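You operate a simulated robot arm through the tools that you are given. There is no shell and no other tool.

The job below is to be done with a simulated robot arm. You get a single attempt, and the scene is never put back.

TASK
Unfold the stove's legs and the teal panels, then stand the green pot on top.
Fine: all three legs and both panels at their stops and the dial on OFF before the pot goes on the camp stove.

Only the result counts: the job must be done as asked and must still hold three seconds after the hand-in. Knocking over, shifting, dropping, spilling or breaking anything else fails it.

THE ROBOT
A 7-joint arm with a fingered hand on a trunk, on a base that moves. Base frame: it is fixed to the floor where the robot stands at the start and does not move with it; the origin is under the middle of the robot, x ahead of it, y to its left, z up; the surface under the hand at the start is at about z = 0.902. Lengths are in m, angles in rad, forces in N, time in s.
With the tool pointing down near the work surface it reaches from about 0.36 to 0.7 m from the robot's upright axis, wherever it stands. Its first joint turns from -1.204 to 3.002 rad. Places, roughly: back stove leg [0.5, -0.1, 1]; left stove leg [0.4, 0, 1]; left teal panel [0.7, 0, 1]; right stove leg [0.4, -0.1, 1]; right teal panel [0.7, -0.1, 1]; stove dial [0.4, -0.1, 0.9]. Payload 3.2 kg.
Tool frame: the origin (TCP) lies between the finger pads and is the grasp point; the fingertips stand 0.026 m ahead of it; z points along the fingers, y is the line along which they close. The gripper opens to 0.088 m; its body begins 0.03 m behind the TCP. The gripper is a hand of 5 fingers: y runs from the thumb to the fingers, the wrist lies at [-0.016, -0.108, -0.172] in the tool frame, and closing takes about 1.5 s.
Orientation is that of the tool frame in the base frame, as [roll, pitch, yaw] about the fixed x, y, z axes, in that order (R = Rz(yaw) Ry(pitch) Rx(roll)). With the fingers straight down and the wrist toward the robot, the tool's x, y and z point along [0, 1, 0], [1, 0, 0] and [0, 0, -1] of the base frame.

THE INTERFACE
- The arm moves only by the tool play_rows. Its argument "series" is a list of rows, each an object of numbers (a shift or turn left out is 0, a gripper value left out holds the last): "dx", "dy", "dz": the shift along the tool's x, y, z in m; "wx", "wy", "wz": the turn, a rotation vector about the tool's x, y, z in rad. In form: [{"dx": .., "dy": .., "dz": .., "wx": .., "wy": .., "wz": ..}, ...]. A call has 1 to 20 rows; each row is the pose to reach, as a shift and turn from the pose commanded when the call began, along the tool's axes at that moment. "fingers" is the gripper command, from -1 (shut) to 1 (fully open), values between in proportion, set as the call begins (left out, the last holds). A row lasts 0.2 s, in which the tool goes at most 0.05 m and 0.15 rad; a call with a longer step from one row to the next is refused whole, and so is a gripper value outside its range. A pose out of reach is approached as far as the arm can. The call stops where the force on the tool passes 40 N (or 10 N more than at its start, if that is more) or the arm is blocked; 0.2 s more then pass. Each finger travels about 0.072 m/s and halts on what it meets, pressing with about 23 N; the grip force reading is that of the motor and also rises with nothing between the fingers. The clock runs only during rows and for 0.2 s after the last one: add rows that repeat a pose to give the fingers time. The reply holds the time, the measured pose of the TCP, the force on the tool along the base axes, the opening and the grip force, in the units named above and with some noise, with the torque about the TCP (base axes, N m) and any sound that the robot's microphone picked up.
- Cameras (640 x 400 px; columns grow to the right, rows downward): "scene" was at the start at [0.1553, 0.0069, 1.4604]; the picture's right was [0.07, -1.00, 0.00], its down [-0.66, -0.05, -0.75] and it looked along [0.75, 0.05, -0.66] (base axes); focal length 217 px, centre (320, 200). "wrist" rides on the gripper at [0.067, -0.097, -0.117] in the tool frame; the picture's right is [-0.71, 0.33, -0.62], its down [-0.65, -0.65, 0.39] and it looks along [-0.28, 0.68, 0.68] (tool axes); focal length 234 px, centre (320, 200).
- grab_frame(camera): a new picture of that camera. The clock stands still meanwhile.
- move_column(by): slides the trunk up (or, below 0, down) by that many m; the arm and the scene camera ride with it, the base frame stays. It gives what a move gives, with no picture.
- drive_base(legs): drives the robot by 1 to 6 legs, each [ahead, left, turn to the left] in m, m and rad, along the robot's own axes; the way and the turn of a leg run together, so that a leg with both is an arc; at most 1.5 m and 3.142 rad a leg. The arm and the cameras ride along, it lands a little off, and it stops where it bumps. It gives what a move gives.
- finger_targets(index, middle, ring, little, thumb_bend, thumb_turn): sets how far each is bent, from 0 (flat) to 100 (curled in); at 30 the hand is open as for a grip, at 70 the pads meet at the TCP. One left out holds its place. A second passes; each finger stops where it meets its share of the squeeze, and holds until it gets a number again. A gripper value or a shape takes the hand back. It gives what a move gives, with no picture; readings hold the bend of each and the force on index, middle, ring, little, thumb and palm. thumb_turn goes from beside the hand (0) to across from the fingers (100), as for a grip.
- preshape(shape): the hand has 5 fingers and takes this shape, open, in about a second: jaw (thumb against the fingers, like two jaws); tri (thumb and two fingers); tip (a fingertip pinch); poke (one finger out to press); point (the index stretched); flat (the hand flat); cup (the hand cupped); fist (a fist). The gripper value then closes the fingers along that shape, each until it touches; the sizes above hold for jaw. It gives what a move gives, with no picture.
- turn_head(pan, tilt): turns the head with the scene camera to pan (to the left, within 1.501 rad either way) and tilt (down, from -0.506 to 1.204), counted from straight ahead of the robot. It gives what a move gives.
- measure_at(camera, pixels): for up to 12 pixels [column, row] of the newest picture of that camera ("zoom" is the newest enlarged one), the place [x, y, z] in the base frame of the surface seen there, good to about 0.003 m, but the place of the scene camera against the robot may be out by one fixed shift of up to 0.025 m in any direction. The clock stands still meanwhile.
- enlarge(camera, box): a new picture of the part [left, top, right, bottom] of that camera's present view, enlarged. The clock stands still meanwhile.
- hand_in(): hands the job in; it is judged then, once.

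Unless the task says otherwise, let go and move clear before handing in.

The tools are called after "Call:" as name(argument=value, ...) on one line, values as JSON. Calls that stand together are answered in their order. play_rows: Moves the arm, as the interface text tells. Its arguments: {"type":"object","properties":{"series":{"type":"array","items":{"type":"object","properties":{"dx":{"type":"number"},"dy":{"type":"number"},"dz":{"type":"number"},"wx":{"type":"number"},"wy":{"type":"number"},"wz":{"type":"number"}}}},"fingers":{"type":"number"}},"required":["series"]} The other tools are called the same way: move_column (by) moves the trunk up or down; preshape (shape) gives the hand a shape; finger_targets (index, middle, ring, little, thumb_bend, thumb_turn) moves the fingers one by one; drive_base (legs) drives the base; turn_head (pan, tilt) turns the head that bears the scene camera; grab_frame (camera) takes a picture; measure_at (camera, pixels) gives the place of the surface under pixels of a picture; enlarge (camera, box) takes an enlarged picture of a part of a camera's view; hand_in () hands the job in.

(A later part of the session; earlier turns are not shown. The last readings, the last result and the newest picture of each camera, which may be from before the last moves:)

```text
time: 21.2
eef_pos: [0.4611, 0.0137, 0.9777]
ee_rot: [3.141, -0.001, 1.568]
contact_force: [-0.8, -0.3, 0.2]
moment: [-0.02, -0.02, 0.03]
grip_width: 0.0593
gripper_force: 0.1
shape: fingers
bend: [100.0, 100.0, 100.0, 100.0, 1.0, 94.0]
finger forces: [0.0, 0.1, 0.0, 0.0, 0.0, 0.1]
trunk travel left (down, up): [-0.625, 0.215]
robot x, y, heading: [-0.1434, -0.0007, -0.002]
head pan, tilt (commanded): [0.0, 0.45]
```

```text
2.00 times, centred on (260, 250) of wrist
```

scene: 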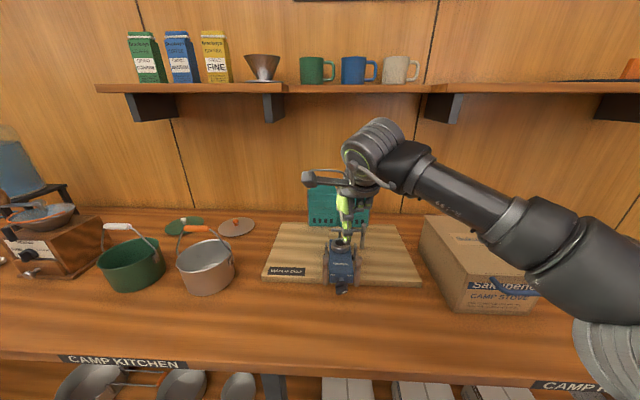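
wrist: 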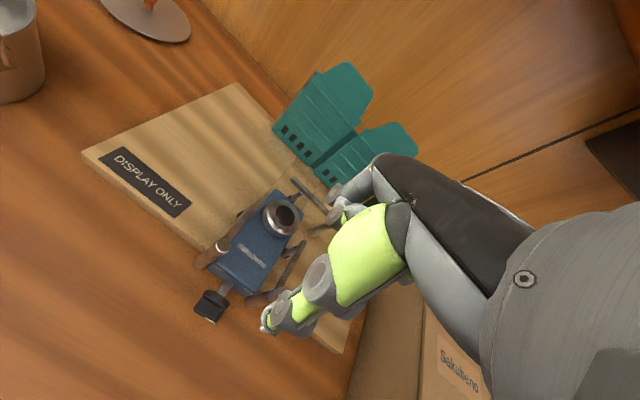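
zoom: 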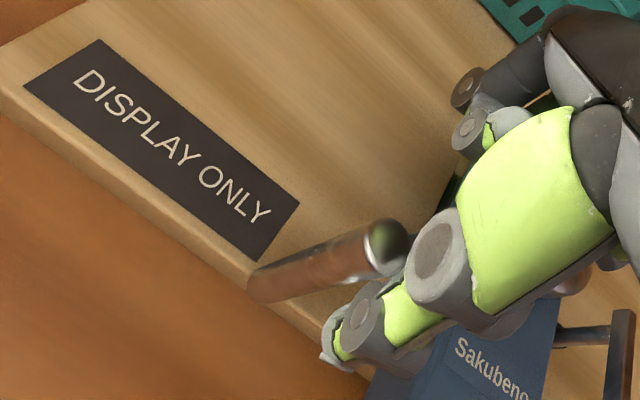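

The left leg is now swung out about 45° with still no resistance. I'll continue in smaller steps and watch for the stop.

Call:
play_rows(series=[{"dx": 0.007, "dy": 0.005}, {"dx": 0.0135, "dy": 0.0113}, {"dx": 0.0135, "dy": 0.0113}])

Call:
play_rows(series=[{"dx": 0.0055, "dy": 0.007}, {"dx": 0.01, "dy": 0.0143}, {"dx": 0.01, "dy": 0.0143}])

Call:
enlarge(camera="scene", box=[290, 190, 410, 300])

Call:
enlarge(camera="wrist", box=[120, 150, 400, 350])

```text
time: 22.0
eef_pos: [0.4728, 0.0291, 0.9779]
ee_rot: [3.141, 0.0, 1.569]
contact_force: [0.3, -0.7, 0.1]
moment: [-0.01, 0.0, 0.02]
grip_width: 0.0593
gripper_force: 0.0
shape: fingers
bend: [100.0, 100.0, 100.0, 100.0, 1.0, 94.0]
finger forces: [0.0, 0.0, 0.0, 0.1, 0.1, 0.1]
trunk travel left (down, up): [-0.625, 0.215]
robot x, y, heading: [-0.1447, -0.0021, -0.0]
head pan, tilt (commanded): [0.0, 0.45]
```

```text
time: 22.8
eef_pos: [0.4838, 0.0353, 0.9781]
ee_rot: [3.14, 0.0, 1.569]
contact_force: [-12.0, -5.7, -1.1]
moment: [0.06, -0.18, 0.34]
grip_width: 0.0608
gripper_force: 5.2
shape: fingers
bend: [100.0, 100.0, 100.0, 100.0, 0.0, 96.0]
finger forces: [0.0, 0.1, 0.0, 0.0, 10.4, 0.1]
trunk travel left (down, up): [-0.625, 0.215]
robot x, y, heading: [-0.1461, -0.0008, 0.001]
head pan, tilt (commanded): [0.0, 0.45]
```

```text
3.64 times, centred on (350, 245) of scene
```

zoom: 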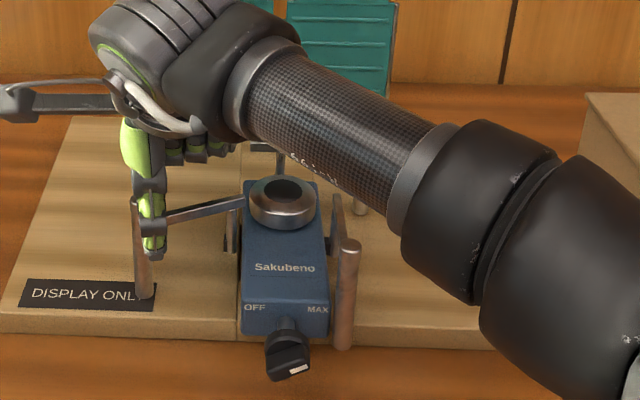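

```text
2.00 times, centred on (260, 250) of wrist
```

zoom: 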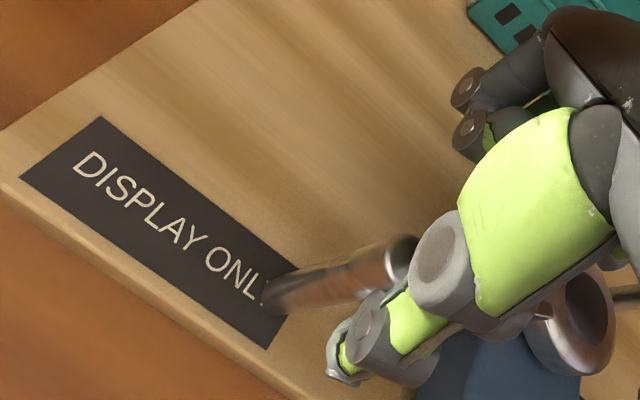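

A 13 N force rose on the thumb at roughly 115°, so the left leg has hit its stop; the label and board haven't moved. I'll back the thumb off, lift, and check where the leg rests.

Call:
play_rows(series=[{"dx": -0.006, "dy": -0.01}, {"dx": -0.01, "dy": -0.02}, {"dx": -0.01, "dy": -0.02, "dz": -0.04}, {"dx": -0.01, "dy": -0.02, "dz": -0.08}, {"dx": -0.01, "dy": -0.02, "dz": -0.08}])

Call:
grab_frame(camera="wrist")

Call:
enlarge(camera="wrist", box=[120, 130, 400, 350])

Call:
enlarge(camera="scene", box=[290, 190, 410, 300])

```text
time: 24.0
eef_pos: [0.4645, 0.026, 1.0591]
ee_rot: [-3.141, 0.0, 1.57]
contact_force: [0.0, -0.9, 0.4]
moment: [0.0, -0.03, -0.02]
grip_width: 0.0596
gripper_force: 0.0
shape: fingers
bend: [100.0, 100.0, 100.0, 100.0, 0.0, 94.0]
finger forces: [0.1, 0.1, 0.0, 0.0, 0.1, 0.0]
trunk travel left (down, up): [-0.625, 0.215]
robot x, y, heading: [-0.1485, -0.0011, -0.001]
head pan, tilt (commanded): [0.0, 0.45]
```

```text
taken
```

wrist: 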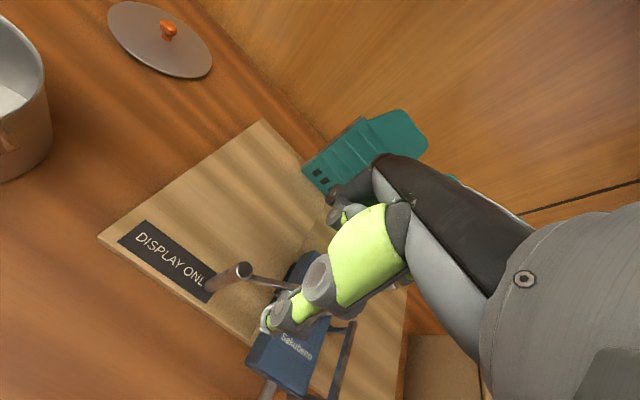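

```text
1.82 times, centred on (260, 240) of wrist
```

zoom: 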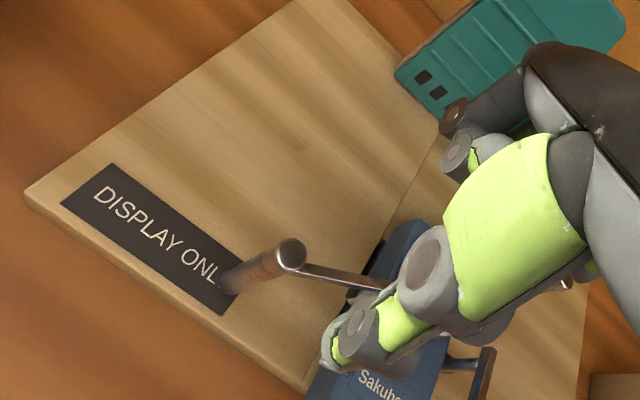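

```text
3.64 times, centred on (350, 245) of scene
```

zoom: 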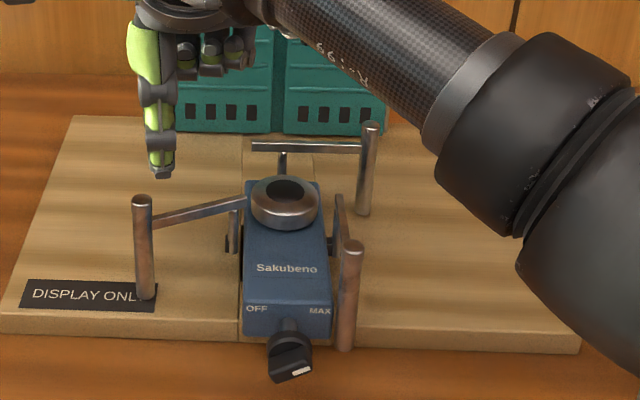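

The left leg stays out and the stove text is back at (287,268), so nothing shifted. I'll measure the resting leg, then go to the right leg.

Call:
measure_at(camera="zoom", pixels=[[142, 200], [235, 204], [352, 245], [338, 200], [371, 128], [258, 147], [283, 158], [284, 185], [143, 290]])

Call:
play_rows(series=[{"dx": -0.05}, {"dx": -0.085, "dy": -0.01}, {"dx": -0.085, "dy": -0.01}])

Call:
enlarge(camera="wrist", box=[120, 130, 400, 350])

Call:
enlarge(camera="scene", box=[290, 190, 410, 300])

```text
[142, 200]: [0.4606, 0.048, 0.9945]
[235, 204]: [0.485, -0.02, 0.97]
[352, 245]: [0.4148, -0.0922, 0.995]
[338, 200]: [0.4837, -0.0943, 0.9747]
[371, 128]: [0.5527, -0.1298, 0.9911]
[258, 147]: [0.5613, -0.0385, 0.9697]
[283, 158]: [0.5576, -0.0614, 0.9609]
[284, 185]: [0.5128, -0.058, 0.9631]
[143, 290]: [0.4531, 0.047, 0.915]
```

```text
time: 24.8
eef_pos: [0.458, -0.0576, 1.0606]
ee_rot: [3.141, 0.001, 1.568]
contact_force: [0.1, 0.4, 0.0]
moment: [0.01, 0.0, -0.01]
grip_width: 0.0594
gripper_force: 0.1
shape: fingers
bend: [100.0, 100.0, 100.0, 100.0, 0.0, 94.0]
finger forces: [0.0, 0.0, 0.0, 0.1, 0.0, 0.0]
trunk travel left (down, up): [-0.625, 0.215]
robot x, y, heading: [-0.1478, -0.0039, -0.003]
head pan, tilt (commanded): [0.0, 0.45]
```

```text
1.82 times, centred on (260, 240) of wrist
```

zoom: 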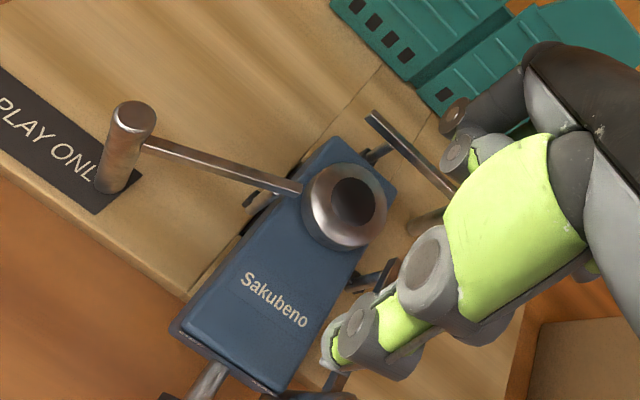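

```text
3.64 times, centred on (350, 245) of scene
```

zoom: 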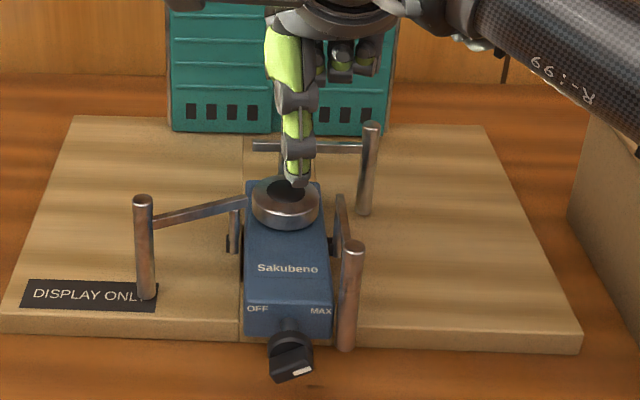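

The left leg rests about 106° around from straight ahead, with its rod at ≈(0.443,0.047). Next is the back leg; the panels sit close behind it, so I'd turn the hand to keep the knuckles away from them. I'll measure the clearances to the box, panels, shelf and wall first.

Call:
grab_frame(camera="scene")

Call:
measure_at(camera="scene", pixels=[[425, 222], [440, 232], [466, 280], [422, 262], [424, 230], [467, 310], [330, 190], [250, 90], [450, 120], [330, 60], [250, 190], [410, 180]])

```text
taken
```

scene: 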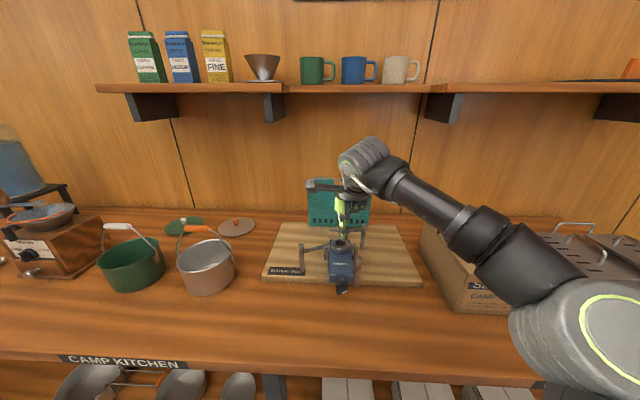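

```text
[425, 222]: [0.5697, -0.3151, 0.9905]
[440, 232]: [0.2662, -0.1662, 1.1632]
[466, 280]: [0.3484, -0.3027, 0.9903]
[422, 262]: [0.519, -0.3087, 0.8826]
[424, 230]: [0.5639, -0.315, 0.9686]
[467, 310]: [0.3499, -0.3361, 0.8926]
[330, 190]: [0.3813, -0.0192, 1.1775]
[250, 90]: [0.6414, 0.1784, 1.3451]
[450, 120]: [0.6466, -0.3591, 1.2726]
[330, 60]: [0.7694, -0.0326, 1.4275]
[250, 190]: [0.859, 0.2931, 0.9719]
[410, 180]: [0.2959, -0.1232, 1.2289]
```

The box's near side is at y≈-0.31 (top z 0.99) and the panels at x≈0.65, so turning the hand to yaw≈0 keeps everything clear. I'll rotate while moving to the front side of the back rod, staying high.

Call:
play_rows(series=[{"dz": -0.03}, {"dx": -0.012, "dy": 0.004, "dz": -0.03, "wz": 0.143}, {"dx": -0.024, "dy": 0.008, "dz": -0.03, "wz": 0.286}, {"dx": -0.036, "dy": 0.013, "dz": -0.03, "wz": 0.429}, {"dx": -0.048, "dy": 0.017, "dz": -0.03, "wz": 0.572}, {"dx": -0.06, "dy": 0.021, "dz": -0.03, "wz": 0.715}, {"dx": -0.072, "dy": 0.026, "dz": -0.03, "wz": 0.858}, {"dx": -0.084, "dy": 0.03, "dz": -0.03, "wz": 1.0}, {"dx": -0.096, "dy": 0.034, "dz": -0.03, "wz": 1.143}, {"dx": -0.108, "dy": 0.038, "dz": -0.03, "wz": 1.286}, {"dx": -0.118, "dy": 0.042, "dz": -0.03, "wz": 1.429}, {"dx": -0.127, "dy": 0.045, "dz": -0.03, "wz": 1.57}, {"dx": -0.127, "dy": 0.045, "dz": -0.03, "wz": 1.57}])

Call:
grab_frame(camera="wrist")

Call:
grab_frame(camera="scene")

```text
time: 27.6
eef_pos: [0.4374, -0.1964, 1.0584]
ee_rot: [-3.141, 0.0, -0.004]
contact_force: [0.2, 0.0, 0.1]
moment: [0.0, -0.01, 0.01]
grip_width: 0.0594
gripper_force: 0.1
shape: fingers
bend: [100.0, 100.0, 100.0, 100.0, 0.0, 94.0]
finger forces: [0.1, 0.1, 0.1, 0.0, 0.1, 0.1]
out of reach, approached as far as the arm can: row 8, 9, 10, 11, 12, 13
trunk travel left (down, up): [-0.625, 0.215]
robot x, y, heading: [-0.1468, 0.0012, -0.002]
head pan, tilt (commanded): [0.0, 0.45]
```

```text
taken
```

wrist: 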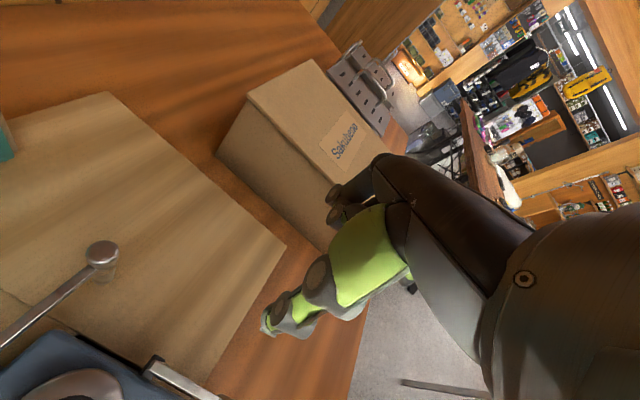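

```text
taken
```

scene: 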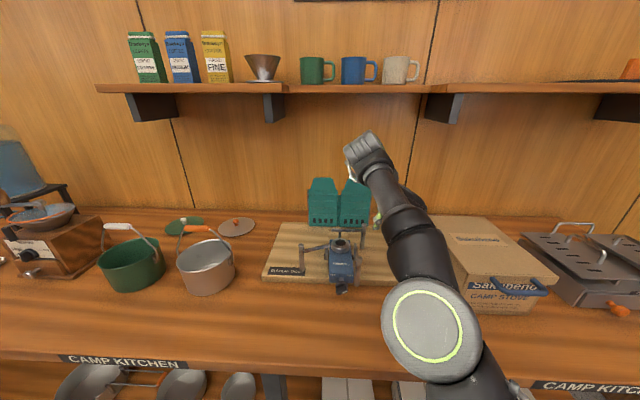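

Yaw 0 was reached, but the arm is stretched at this base position (stopped at x=0.437). I'll pull the hand back a bit, then drive the base forward.

Call:
play_rows(series=[{"dx": -0.04}, {"dx": -0.08}, {"dx": -0.1}, {"dx": -0.1}])

Call:
drive_base(legs=[[0.15, 0, 0]])

```text
time: 28.6
eef_pos: [0.4239, -0.2131, 1.0872]
ee_rot: [3.139, 0.003, 0.001]
contact_force: [-0.3, 1.2, 0.0]
moment: [-0.01, -0.01, 0.02]
grip_width: 0.0592
gripper_force: 0.1
shape: fingers
bend: [100.0, 100.0, 100.0, 100.0, 0.0, 94.0]
finger forces: [0.0, 0.1, 0.1, 0.0, 0.1, 0.0]
out of reach, approached as far as the arm can: row 1, 2, 3, 4
trunk travel left (down, up): [-0.625, 0.215]
robot x, y, heading: [-0.1487, -0.0006, -0.004]
head pan, tilt (commanded): [0.0, 0.45]
```

```text
time: 30.0
eef_pos: [0.5717, -0.2137, 1.0862]
ee_rot: [3.141, 0.005, -0.002]
contact_force: [-0.1, -0.5, 0.1]
moment: [0.0, 0.02, -0.01]
grip_width: 0.0594
gripper_force: 0.1
shape: fingers
bend: [100.0, 100.0, 100.0, 100.0, 0.0, 94.0]
finger forces: [0.0, 0.0, 0.0, 0.0, 0.0, 0.1]
trunk travel left (down, up): [-0.625, 0.215]
robot x, y, heading: [0.0024, -0.0022, -0.006]
head pan, tilt (commanded): [0.0, 0.45]
```

The hand is now at (0.572,-0.214,1.086) with the base at the start spot. I'll test whether the arm can move in this orientation with a short retreat.

Call:
play_rows(series=[{"dx": -0.02}, {"dx": -0.04}, {"dx": -0.04}])

Call:
grab_frame(camera="wrist")

Call:
grab_frame(camera="scene")

```text
time: 30.8
eef_pos: [0.5318, -0.2168, 1.0861]
ee_rot: [-3.137, -0.005, -0.005]
contact_force: [-1.1, -0.4, 0.1]
moment: [0.01, 0.03, 0.01]
grip_width: 0.0595
gripper_force: 0.0
shape: fingers
bend: [100.0, 100.0, 100.0, 100.0, 0.0, 94.0]
finger forces: [0.0, 0.0, 0.1, 0.0, 0.0, 0.0]
out of reach, approached as far as the arm can: row 1, 2
trunk travel left (down, up): [-0.625, 0.215]
robot x, y, heading: [0.0018, 0.0015, -0.008]
head pan, tilt (commanded): [0.0, 0.45]
```

```text
taken
```

wrist: 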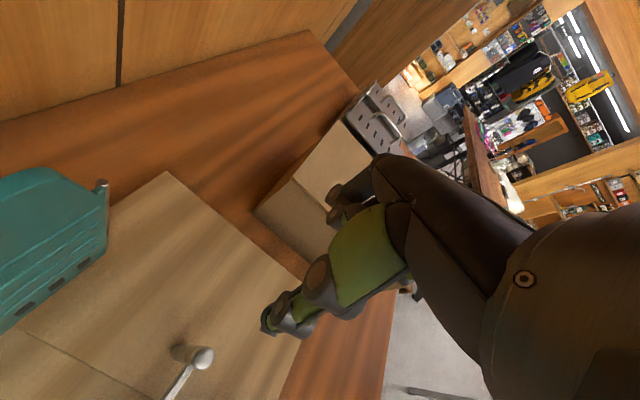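

```text
taken
```

scene: 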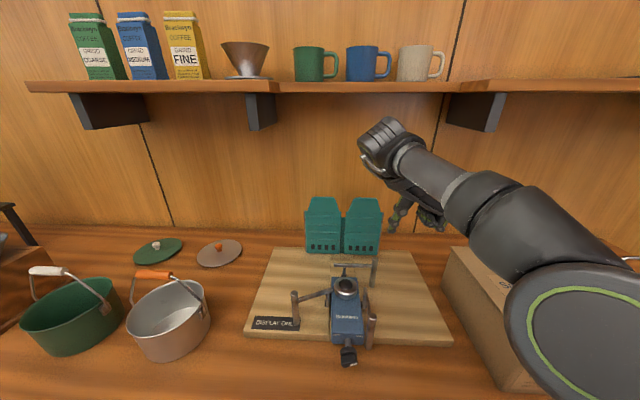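

The wrist view shows the back rod at (195,357) and the right panel at left. I'll move the thumb to the front side of the back bar, then look before descending.

Call:
play_rows(series=[{"dx": -0.02, "dy": -0.02}, {"dx": -0.037, "dy": -0.042}, {"dx": -0.037, "dy": -0.042, "dz": 0.026}, {"dx": -0.037, "dy": -0.042, "dz": 0.026}])

Call:
grab_frame(camera="wrist")

Call:
enlarge(camera="scene", box=[290, 220, 430, 340])

```text
time: 31.8
eef_pos: [0.4944, -0.1714, 1.0595]
ee_rot: [3.14, 0.002, -0.002]
contact_force: [0.2, -0.4, 0.6]
moment: [0.02, -0.04, 0.01]
grip_width: 0.0591
gripper_force: 0.1
shape: fingers
bend: [100.0, 100.0, 100.0, 100.0, 0.0, 94.0]
finger forces: [0.0, 0.0, 0.1, 0.1, 0.0, 0.0]
trunk travel left (down, up): [-0.625, 0.215]
robot x, y, heading: [0.0025, 0.0027, -0.002]
head pan, tilt (commanded): [0.0, 0.45]
```

```text
taken
```

wrist: 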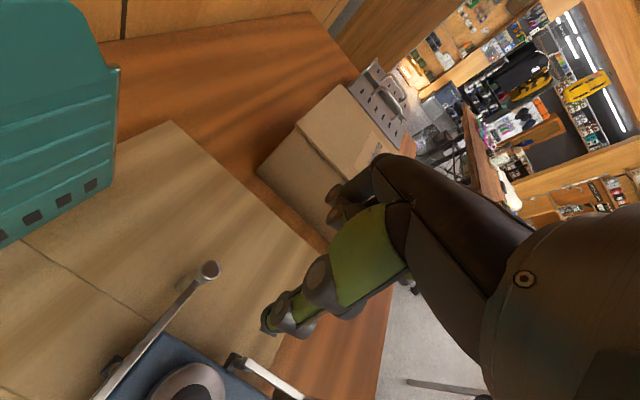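

```text
3.33 times, centred on (360, 280) of scene
```

zoom: 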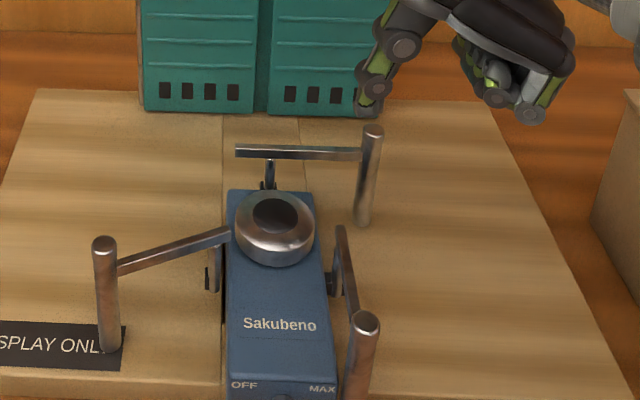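

The thumb tip is at (366,108) in the scene zoom, just above and in front of the back rod at (373,130). I'll measure both to refine offsets.

Call:
measure_at(camera="zoom", pixels=[[364, 108], [358, 100], [378, 105], [372, 128], [372, 140], [366, 318], [240, 150], [270, 170], [300, 152], [345, 153], [103, 242], [225, 232]])

Call:
measure_at(camera="wrist", pixels=[[209, 270], [175, 310], [110, 385], [265, 320], [268, 330], [285, 300], [290, 325], [335, 190], [335, 215], [235, 362]])

```text
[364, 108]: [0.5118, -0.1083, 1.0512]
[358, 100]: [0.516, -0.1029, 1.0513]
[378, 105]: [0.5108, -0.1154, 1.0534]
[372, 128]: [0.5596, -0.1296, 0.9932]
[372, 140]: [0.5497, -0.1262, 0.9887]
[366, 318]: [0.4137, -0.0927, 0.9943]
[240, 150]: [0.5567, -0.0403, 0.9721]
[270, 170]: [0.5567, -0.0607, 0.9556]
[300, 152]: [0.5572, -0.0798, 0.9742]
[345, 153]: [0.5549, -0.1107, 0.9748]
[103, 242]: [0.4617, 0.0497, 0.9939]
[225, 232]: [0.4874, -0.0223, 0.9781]
```

```text
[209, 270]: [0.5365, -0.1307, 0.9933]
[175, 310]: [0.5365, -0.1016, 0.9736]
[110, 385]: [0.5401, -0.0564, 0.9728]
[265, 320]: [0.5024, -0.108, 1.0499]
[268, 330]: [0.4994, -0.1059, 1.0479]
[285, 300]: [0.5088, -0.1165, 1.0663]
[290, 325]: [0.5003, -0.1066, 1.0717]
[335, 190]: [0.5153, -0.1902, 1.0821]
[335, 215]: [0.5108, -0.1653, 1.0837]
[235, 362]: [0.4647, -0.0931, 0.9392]
```

The thumb (centre ≈TCP+(0.002,0.057), bottom 15 mm below TCP) is clear in front of the back bar at x≈0.537. I'll descend to TCP z≈0.970 and begin pushing the bar backward along its arc.

Call:
play_rows(series=[{"dz": 0.03}, {"dz": 0.06}, {"dz": 0.0895}, {"dz": 0.0895}])

Call:
play_rows(series=[{"dx": 0.015, "dy": -0.0015}, {"dx": 0.0271, "dy": -0.0024}, {"dx": 0.034, "dy": -0.001}, {"dx": 0.0398, "dy": -0.0001}, {"dx": 0.0398, "dy": -0.0001}])

Call:
grab_frame(camera="wrist")

Call:
enlarge(camera="scene", box=[290, 220, 430, 340])

```text
time: 32.8
eef_pos: [0.493, -0.1724, 0.9695]
ee_rot: [-3.14, 0.004, -0.002]
contact_force: [-0.6, 0.0, 0.0]
moment: [0.0, 0.02, 0.02]
grip_width: 0.0595
gripper_force: 0.0
shape: fingers
bend: [100.0, 100.0, 100.0, 100.0, 0.0, 94.0]
finger forces: [0.0, 0.1, 0.1, 0.1, 0.1, 0.0]
trunk travel left (down, up): [-0.625, 0.215]
robot x, y, heading: [0.0016, 0.0013, -0.001]
head pan, tilt (commanded): [0.0, 0.45]
```

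```text
time: 34.0
eef_pos: [0.5353, -0.1721, 0.9715]
ee_rot: [3.141, 0.001, -0.002]
contact_force: [-0.5, -0.1, 1.1]
moment: [0.03, 0.03, 0.01]
grip_width: 0.0596
gripper_force: 0.1
shape: fingers
bend: [100.0, 100.0, 100.0, 100.0, 0.0, 94.0]
finger forces: [0.1, 0.2, 0.0, 0.0, 0.0, 0.0]
trunk travel left (down, up): [-0.625, 0.215]
robot x, y, heading: [0.0034, -0.0019, -0.007]
head pan, tilt (commanded): [0.0, 0.45]
```

```text
taken
```

wrist: 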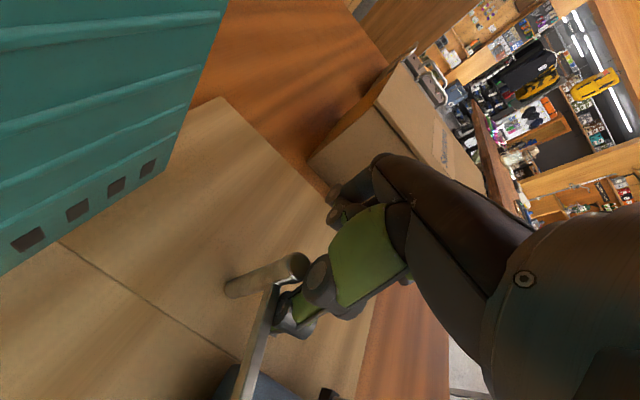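

```text
3.33 times, centred on (360, 280) of scene
```

zoom: 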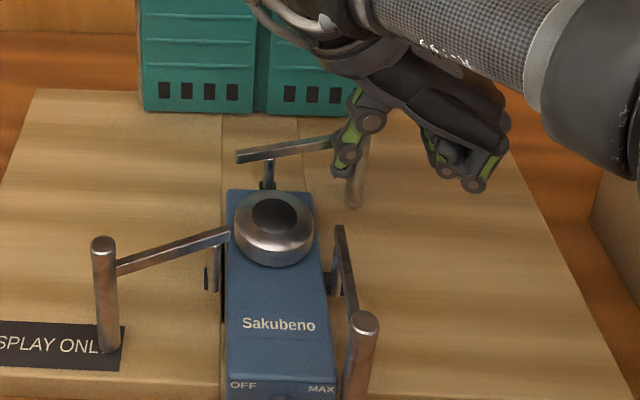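

The back bar is swinging, but with yaw 0 the wrist-camera arm would near the left panel tab later. I'll back off slightly and turn the hand to yaw≈0.45 about the thumb tip, then continue.

Call:
play_rows(series=[{"dx": -0.0165}, {"dx": -0.008, "dy": 0.0002, "wz": -0.15}, {"dx": 0.0004, "dy": -0.0014, "wz": -0.3}, {"dx": 0.0085, "dy": -0.0043, "wz": -0.45}, {"dx": 0.0085, "dy": -0.0043, "wz": -0.45}])

Call:
grab_frame(camera="wrist")

Call:
enlarge(camera="scene", box=[290, 200, 430, 320])

```text
time: 35.2
eef_pos: [0.5436, -0.1663, 0.9723]
ee_rot: [3.141, 0.005, 0.45]
contact_force: [-0.4, 1.1, -0.2]
moment: [0.01, 0.0, 0.0]
grip_width: 0.0593
gripper_force: 0.1
shape: fingers
bend: [100.0, 100.0, 100.0, 100.0, 0.0, 94.0]
finger forces: [0.0, 0.0, 0.0, 0.0, 0.0, 0.0]
trunk travel left (down, up): [-0.625, 0.215]
robot x, y, heading: [0.0021, -0.0022, -0.002]
head pan, tilt (commanded): [0.0, 0.45]
```

```text
taken
```

wrist: 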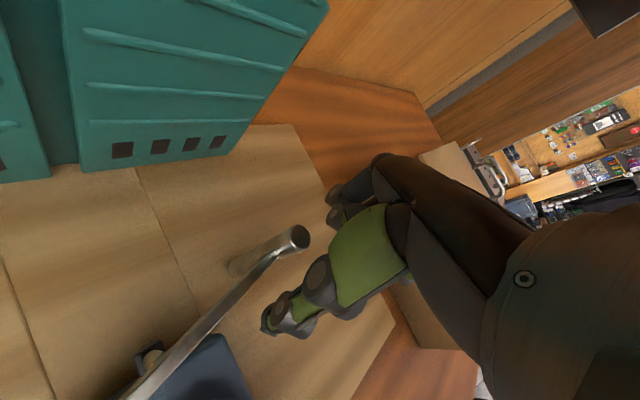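

```text
3.33 times, centred on (360, 260) of scene
```

zoom: 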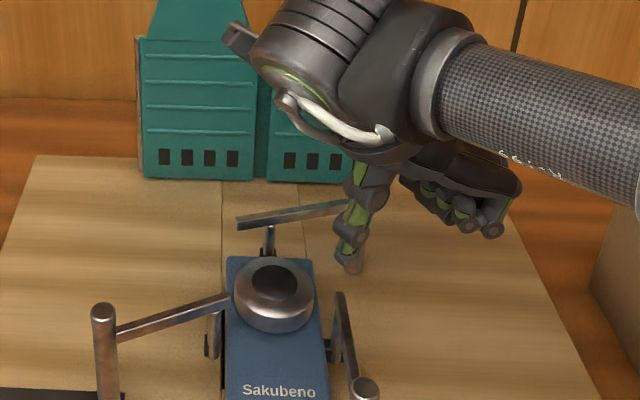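

The thumb is in front of the bar again with the camera arm now well clear of the panels. I'll continue the push along the arc.

Call:
play_rows(series=[{"dx": 0.01, "dy": -0.001}, {"dx": 0.0182, "dy": -0.0021}, {"dx": 0.0272, "dy": 0.0018}, {"dx": 0.0386, "dy": 0.0036}, {"dx": 0.0386, "dy": 0.0036}])

Call:
grab_frame(camera="wrist")

Call:
enlarge(camera="scene", box=[290, 200, 430, 320])

```text
time: 36.4
eef_pos: [0.5798, -0.1549, 0.9702]
ee_rot: [3.141, 0.005, 0.448]
contact_force: [-0.4, 0.5, 0.0]
moment: [-0.01, 0.01, 0.0]
grip_width: 0.0596
gripper_force: 0.0
shape: fingers
bend: [100.0, 100.0, 100.0, 100.0, 0.0, 94.0]
finger forces: [0.1, 0.1, 0.0, 0.1, 0.0, 0.0]
trunk travel left (down, up): [-0.625, 0.215]
robot x, y, heading: [0.0005, 0.0023, 0.002]
head pan, tilt (commanded): [0.0, 0.45]
```

```text
taken
```

wrist: 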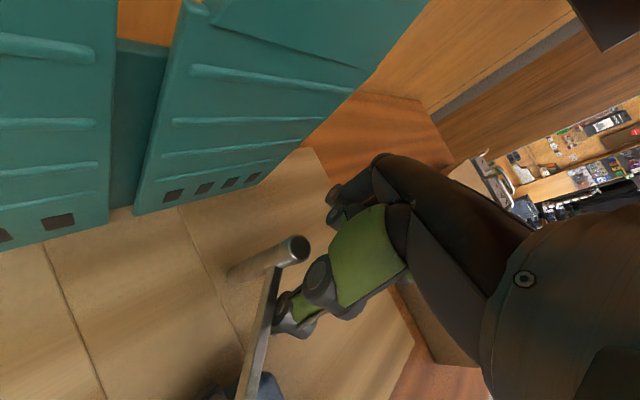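

```text
3.33 times, centred on (360, 260) of scene
```

zoom: 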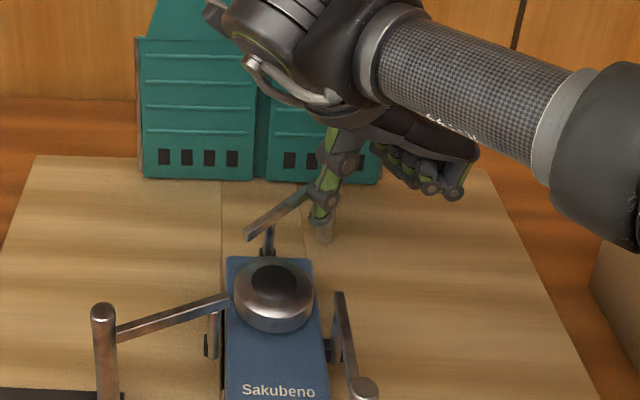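

The back leg is about halfway, with no resistance. I'll continue in shorter steps toward its stop, checking the clearance to the right panel.

Call:
play_rows(series=[{"dx": 0.006, "dy": -0.0005}, {"dx": 0.0113, "dy": -0.0012}, {"dx": 0.017, "dy": -0.003}, {"dx": 0.022, "dy": -0.0051}, {"dx": 0.022, "dy": -0.0051}])

Call:
grab_frame(camera="wrist")

Call:
enlarge(camera="scene", box=[290, 200, 430, 320])

```text
time: 37.6
eef_pos: [0.5977, -0.141, 0.9721]
ee_rot: [-3.14, 0.003, 0.448]
contact_force: [-0.1, 0.4, 0.5]
moment: [0.0, 0.03, 0.02]
grip_width: 0.0594
gripper_force: 0.1
shape: fingers
bend: [100.0, 100.0, 100.0, 100.0, 0.0, 94.0]
finger forces: [0.0, 0.0, 0.0, 0.0, 0.1, 0.0]
trunk travel left (down, up): [-0.625, 0.215]
robot x, y, heading: [0.0012, -0.002, -0.002]
head pan, tilt (commanded): [0.0, 0.45]
```

```text
taken
```

wrist: 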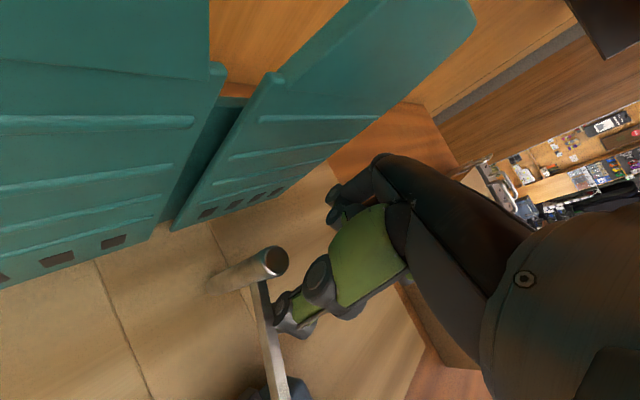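

```text
3.33 times, centred on (360, 260) of scene
```

zoom: 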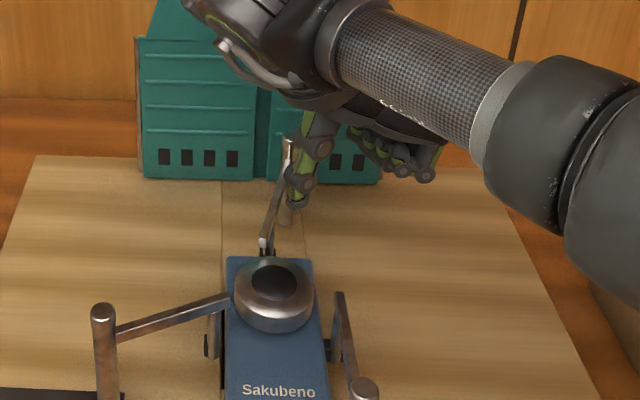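

The leg now points nearly straight back (rod at (287,150) in the zoom). The rest of the travel is mainly leftward, so I'll step in +y only and watch the force.

Call:
play_rows(series=[{"dx": 0.0017, "dy": -0.0036}, {"dx": 0.0035, "dy": -0.0072}, {"dx": 0.0052, "dy": -0.0108}, {"dx": 0.0052, "dy": -0.0108}])

Call:
enlarge(camera="scene", box=[290, 200, 430, 320])

```text
time: 38.6
eef_pos: [0.5966, -0.129, 0.9703]
ee_rot: [-3.139, 0.004, 0.446]
contact_force: [0.4, -1.3, 0.8]
moment: [0.01, 0.03, 0.03]
grip_width: 0.0592
gripper_force: 0.5
shape: fingers
bend: [100.0, 100.0, 100.0, 100.0, 0.0, 95.0]
finger forces: [0.0, 0.0, 0.0, 0.0, 1.3, 0.0]
trunk travel left (down, up): [-0.625, 0.215]
robot x, y, heading: [0.0023, 0.0006, -0.005]
head pan, tilt (commanded): [0.0, 0.45]
```

```text
3.33 times, centred on (360, 260) of scene
```

zoom: 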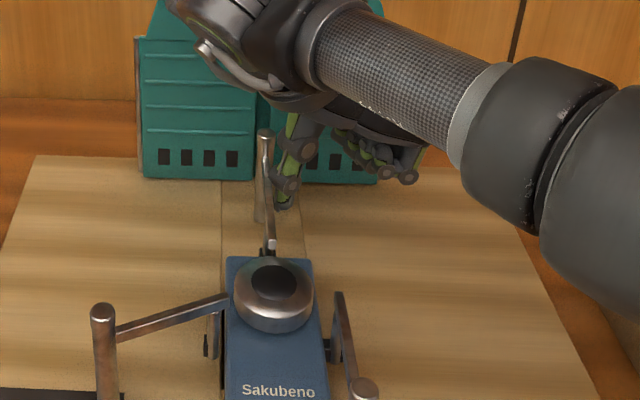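

A slight thumb force (1.3 N) has appeared, so the stop may be near. I'll nudge another few millimetres.

Call:
play_rows(series=[{"dx": 0.001, "dy": -0.0018}, {"dx": 0.0017, "dy": -0.0036}, {"dx": 0.0017, "dy": -0.0036}])

Call:
enlarge(camera="scene", box=[290, 200, 430, 320])

```text
time: 39.4
eef_pos: [0.5967, -0.1262, 0.9701]
ee_rot: [-3.138, 0.001, 0.447]
contact_force: [0.4, -5.8, 1.8]
moment: [0.13, 0.06, 0.07]
grip_width: 0.0574
gripper_force: 3.3
shape: fingers
bend: [100.0, 100.0, 100.0, 100.0, 0.0, 96.0]
finger forces: [0.0, 0.0, 0.0, 0.1, 5.5, 0.1]
trunk travel left (down, up): [-0.625, 0.215]
robot x, y, heading: [0.0026, 0.0, 0.002]
head pan, tilt (commanded): [0.0, 0.45]
```

```text
3.33 times, centred on (360, 260) of scene
```

zoom: 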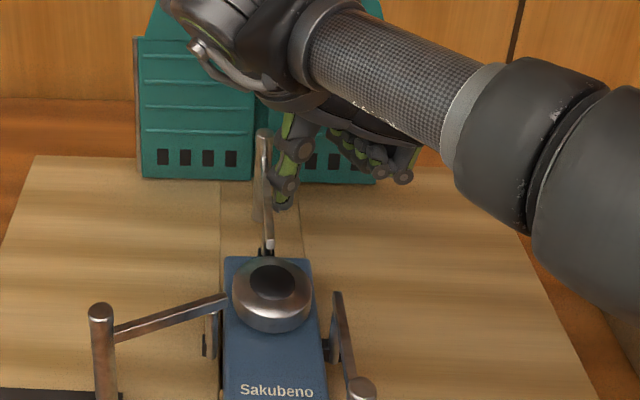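

The force rose to 5.8 N without the rod moving further, which points to the stop. One more small nudge to confirm, then I'll back off.

Call:
play_rows(series=[{"dx": 0.0013, "dy": -0.0027}, {"dx": 0.0013, "dy": -0.0027}])

Call:
play_rows(series=[{"dx": -0.006, "dy": 0.012}, {"dx": -0.012, "dy": 0.025}, {"dx": -0.012, "dy": 0.025, "dz": -0.04}, {"dx": -0.012, "dy": 0.025, "dz": -0.08}, {"dx": -0.05, "dy": 0.025, "dz": -0.12}, {"dx": -0.09, "dy": 0.02, "dz": -0.13}, {"dx": -0.13, "dy": 0.01, "dz": -0.13}, {"dx": -0.13, "dy": 0.01, "dz": -0.13}])

Call:
grab_frame(camera="scene")

Call:
enlarge(camera="scene", box=[270, 200, 430, 340])

```text
time: 40.0
eef_pos: [0.5978, -0.1242, 0.9701]
ee_rot: [-3.139, 0.003, 0.447]
contact_force: [-0.4, -9.5, 2.8]
moment: [0.19, 0.1, 0.19]
grip_width: 0.056
gripper_force: 4.4
shape: fingers
bend: [100.0, 100.0, 100.0, 100.0, 0.0, 97.0]
finger forces: [0.0, 0.1, 0.0, 0.0, 9.1, 0.0]
trunk travel left (down, up): [-0.625, 0.215]
robot x, y, heading: [0.0043, 0.0006, -0.003]
head pan, tilt (commanded): [0.0, 0.45]
```

```text
refused: row 5 steps farther than a row can; nothing moved
```

```text
taken
```

scene: 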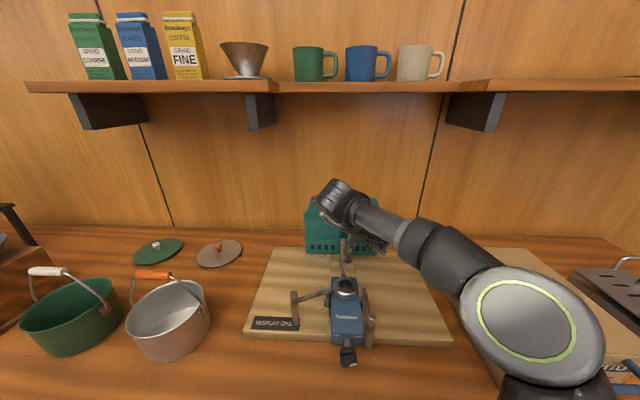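

```text
2.86 times, centred on (350, 270) of scene
```

zoom: 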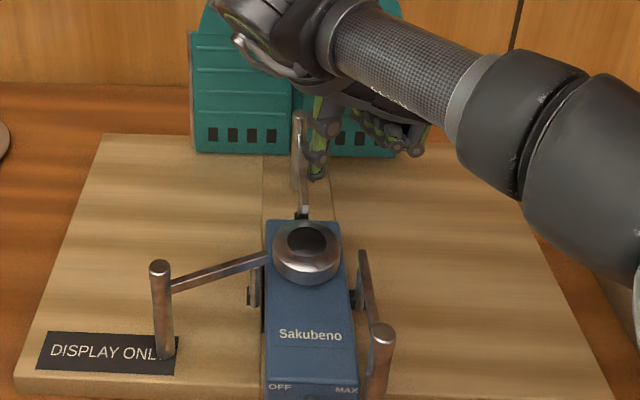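

At 9.5 N nothing moved further, so the back leg is at its stop. I'll back off rightward, lift, and retreat in allowed step sizes.

Call:
play_rows(series=[{"dx": -0.006, "dy": 0.012}, {"dx": -0.012, "dy": 0.025}, {"dx": -0.012, "dy": 0.025, "dz": -0.04}, {"dx": -0.012, "dy": 0.025, "dz": -0.08}, {"dx": -0.04, "dy": 0.02, "dz": -0.11}, {"dx": -0.08, "dy": 0.015, "dz": -0.12}, {"dx": -0.12, "dy": 0.01, "dz": -0.12}, {"dx": -0.12, "dy": 0.01, "dz": -0.12}])

Call:
grab_frame(camera="wrist")

Call:
enlarge(camera="scene", box=[270, 200, 430, 340])

```text
time: 41.8
eef_pos: [0.4937, -0.1814, 1.0925]
ee_rot: [3.141, 0.003, 0.449]
contact_force: [0.2, -0.1, 0.1]
moment: [-0.01, 0.02, -0.04]
grip_width: 0.0592
gripper_force: 0.0
shape: fingers
bend: [100.0, 100.0, 100.0, 100.0, 0.0, 94.0]
finger forces: [0.0, 0.0, 0.0, 0.1, 0.0, 0.1]
trunk travel left (down, up): [-0.625, 0.215]
robot x, y, heading: [0.0024, -0.0015, -0.005]
head pan, tilt (commanded): [0.0, 0.45]
```

```text
taken
```

wrist: 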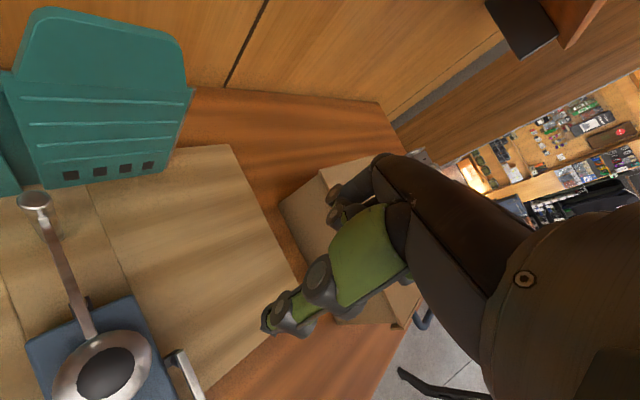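

```text
2.86 times, centred on (350, 270) of scene
```

zoom: 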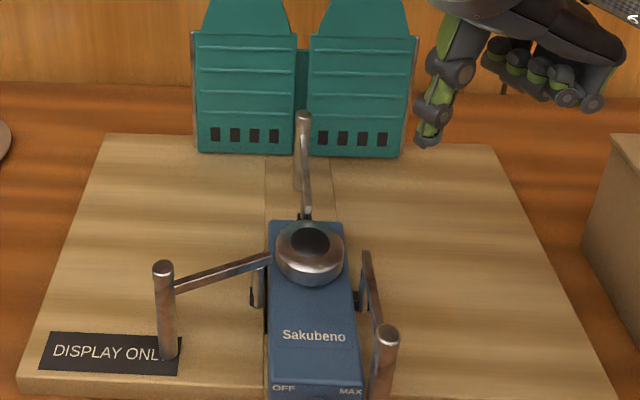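

The back leg now points straight back, parallel to the board seam. For the right leg I'll return the hand to the default yaw with the thumb between the stove body and the right rod, staying high during the turn.

Call:
play_rows(series=[{"dx": 0.0026, "dy": -0.0158, "wz": -0.14}, {"dx": 0.0051, "dy": -0.0317, "wz": -0.28}, {"dx": 0.0077, "dy": -0.0475, "wz": -0.42}, {"dx": 0.0102, "dy": -0.0633, "wz": -0.56}, {"dx": 0.0128, "dy": -0.0791, "wz": -0.7}, {"dx": 0.0153, "dy": -0.095, "wz": -0.84}, {"dx": 0.0179, "dy": -0.1108, "wz": -0.98}, {"dx": 0.0204, "dy": -0.1266, "wz": -1.12}, {"dx": 0.0204, "dy": -0.1266, "wz": -1.12}])

Call:
grab_frame(camera="wrist")

Call:
enlarge(camera="wrist", box=[120, 130, 400, 350])

```text
time: 43.8
eef_pos: [0.4573, -0.0593, 1.0906]
ee_rot: [-3.138, 0.001, 1.571]
contact_force: [-0.6, -0.1, 0.3]
moment: [0.05, -0.02, 0.01]
grip_width: 0.0595
gripper_force: 0.0
shape: fingers
bend: [100.0, 100.0, 100.0, 100.0, 0.0, 94.0]
finger forces: [0.0, 0.0, 0.0, 0.0, 0.1, 0.0]
trunk travel left (down, up): [-0.625, 0.215]
robot x, y, heading: [0.0038, 0.0019, -0.0]
head pan, tilt (commanded): [0.0, 0.45]
```

```text
taken
```

wrist: 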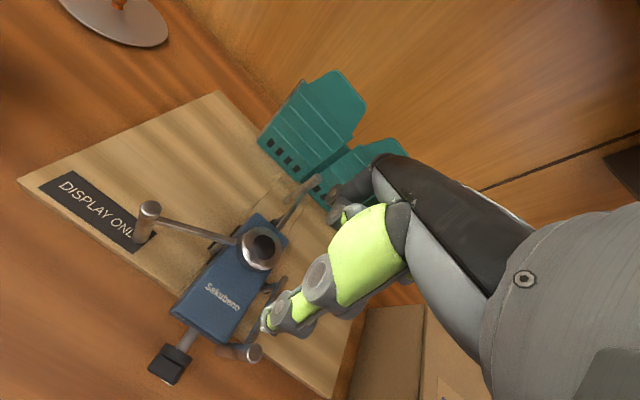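

```text
1.82 times, centred on (260, 240) of wrist
```

zoom: 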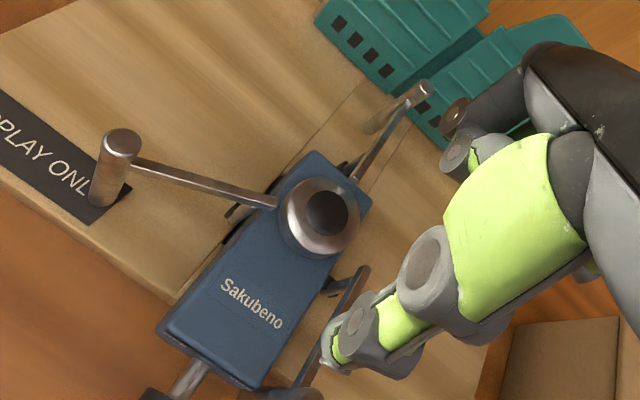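

I'll measure the right rod top at (251,353) and recheck the other two rods from here.

Call:
measure_at(camera="wrist", pixels=[[252, 353], [150, 208], [316, 180], [275, 285], [245, 240], [167, 368], [262, 325], [230, 235]])

Call:
play_rows(series=[{"dx": 0.003, "dz": 0.04}, {"dx": 0.003, "dz": 0.08}, {"dx": 0.003, "dz": 0.1}, {"dx": 0.003, "dz": 0.113}, {"dx": 0.003, "dz": 0.113}])

Call:
enlarge(camera="wrist", box=[120, 130, 400, 350])

Call:
enlarge(camera="scene", box=[270, 230, 430, 370])

```text
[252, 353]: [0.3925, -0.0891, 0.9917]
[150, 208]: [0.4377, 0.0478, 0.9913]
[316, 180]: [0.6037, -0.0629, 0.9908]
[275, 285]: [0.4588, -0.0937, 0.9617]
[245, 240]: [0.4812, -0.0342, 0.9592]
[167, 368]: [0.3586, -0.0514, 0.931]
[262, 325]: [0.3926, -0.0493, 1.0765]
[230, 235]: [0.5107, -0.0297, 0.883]
```

```text
time: 45.0
eef_pos: [0.4587, -0.0559, 0.9789]
ee_rot: [-3.137, 0.002, 1.57]
contact_force: [-0.1, 1.0, -0.7]
moment: [0.01, -0.01, -0.02]
grip_width: 0.0594
gripper_force: 0.0
shape: fingers
bend: [100.0, 100.0, 100.0, 100.0, 0.0, 94.0]
finger forces: [0.0, 0.0, 0.0, 0.0, 0.0, 0.0]
trunk travel left (down, up): [-0.625, 0.215]
robot x, y, heading: [0.0025, -0.0048, -0.006]
head pan, tilt (commanded): [0.0, 0.45]
```

```text
1.82 times, centred on (260, 240) of wrist
```

zoom: 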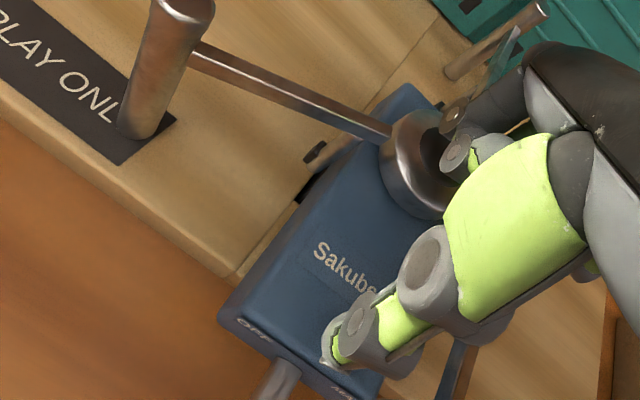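

```text
2.86 times, centred on (350, 300) of scene
```

zoom: 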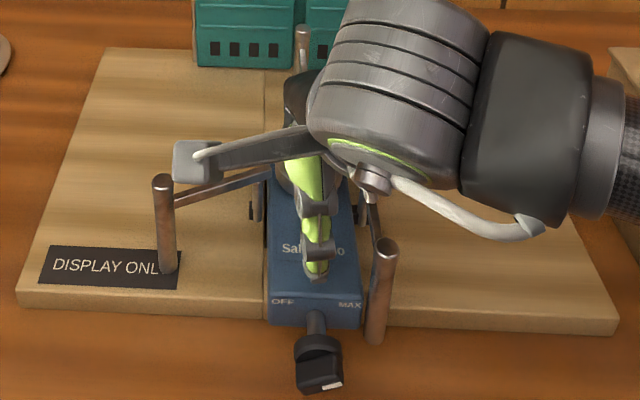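

The thumb is between the body and the right rod (rod top at (385,248) in the scene zoom). I'll push the right leg outward along its arc in small steps.

Call:
play_rows(series=[{"dx": -0.014, "dy": -0.004}, {"dx": -0.0261, "dy": -0.0067}, {"dx": -0.035, "dy": -0.008}, {"dx": -0.0439, "dy": -0.0082}, {"dx": -0.053, "dy": -0.007}, {"dx": -0.0615, "dy": -0.005}, {"dx": -0.0615, "dy": -0.005}])

Call:
enlarge(camera="scene", box=[270, 230, 430, 370])

Call:
enlarge(camera="wrist", box=[120, 130, 400, 350])

```text
time: 46.6
eef_pos: [0.4514, -0.1183, 0.9783]
ee_rot: [-3.139, 0.003, 1.569]
contact_force: [0.1, 0.7, 0.4]
moment: [0.02, 0.01, 0.01]
grip_width: 0.0594
gripper_force: 0.1
shape: fingers
bend: [100.0, 100.0, 100.0, 100.0, 0.0, 94.0]
finger forces: [0.0, 0.0, 0.1, 0.0, 0.0, 0.0]
trunk travel left (down, up): [-0.625, 0.215]
robot x, y, heading: [0.0036, 0.0001, -0.001]
head pan, tilt (commanded): [0.0, 0.45]
```

```text
2.86 times, centred on (350, 300) of scene
```

zoom: 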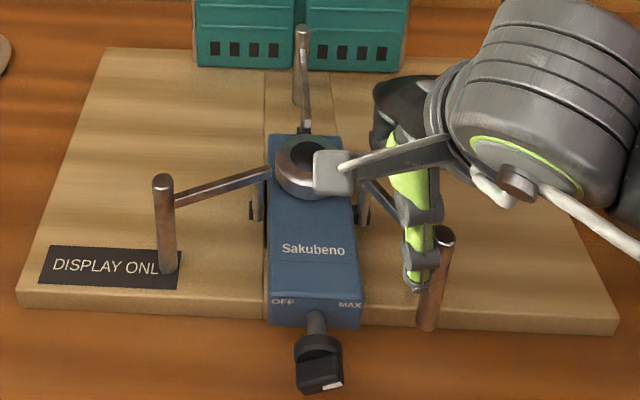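

```text
1.82 times, centred on (260, 240) of wrist
```

zoom: 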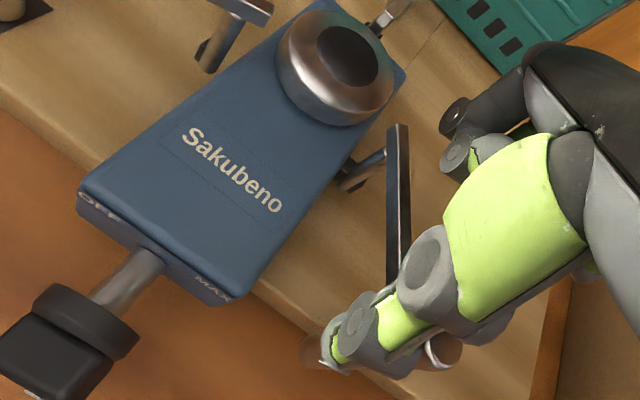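

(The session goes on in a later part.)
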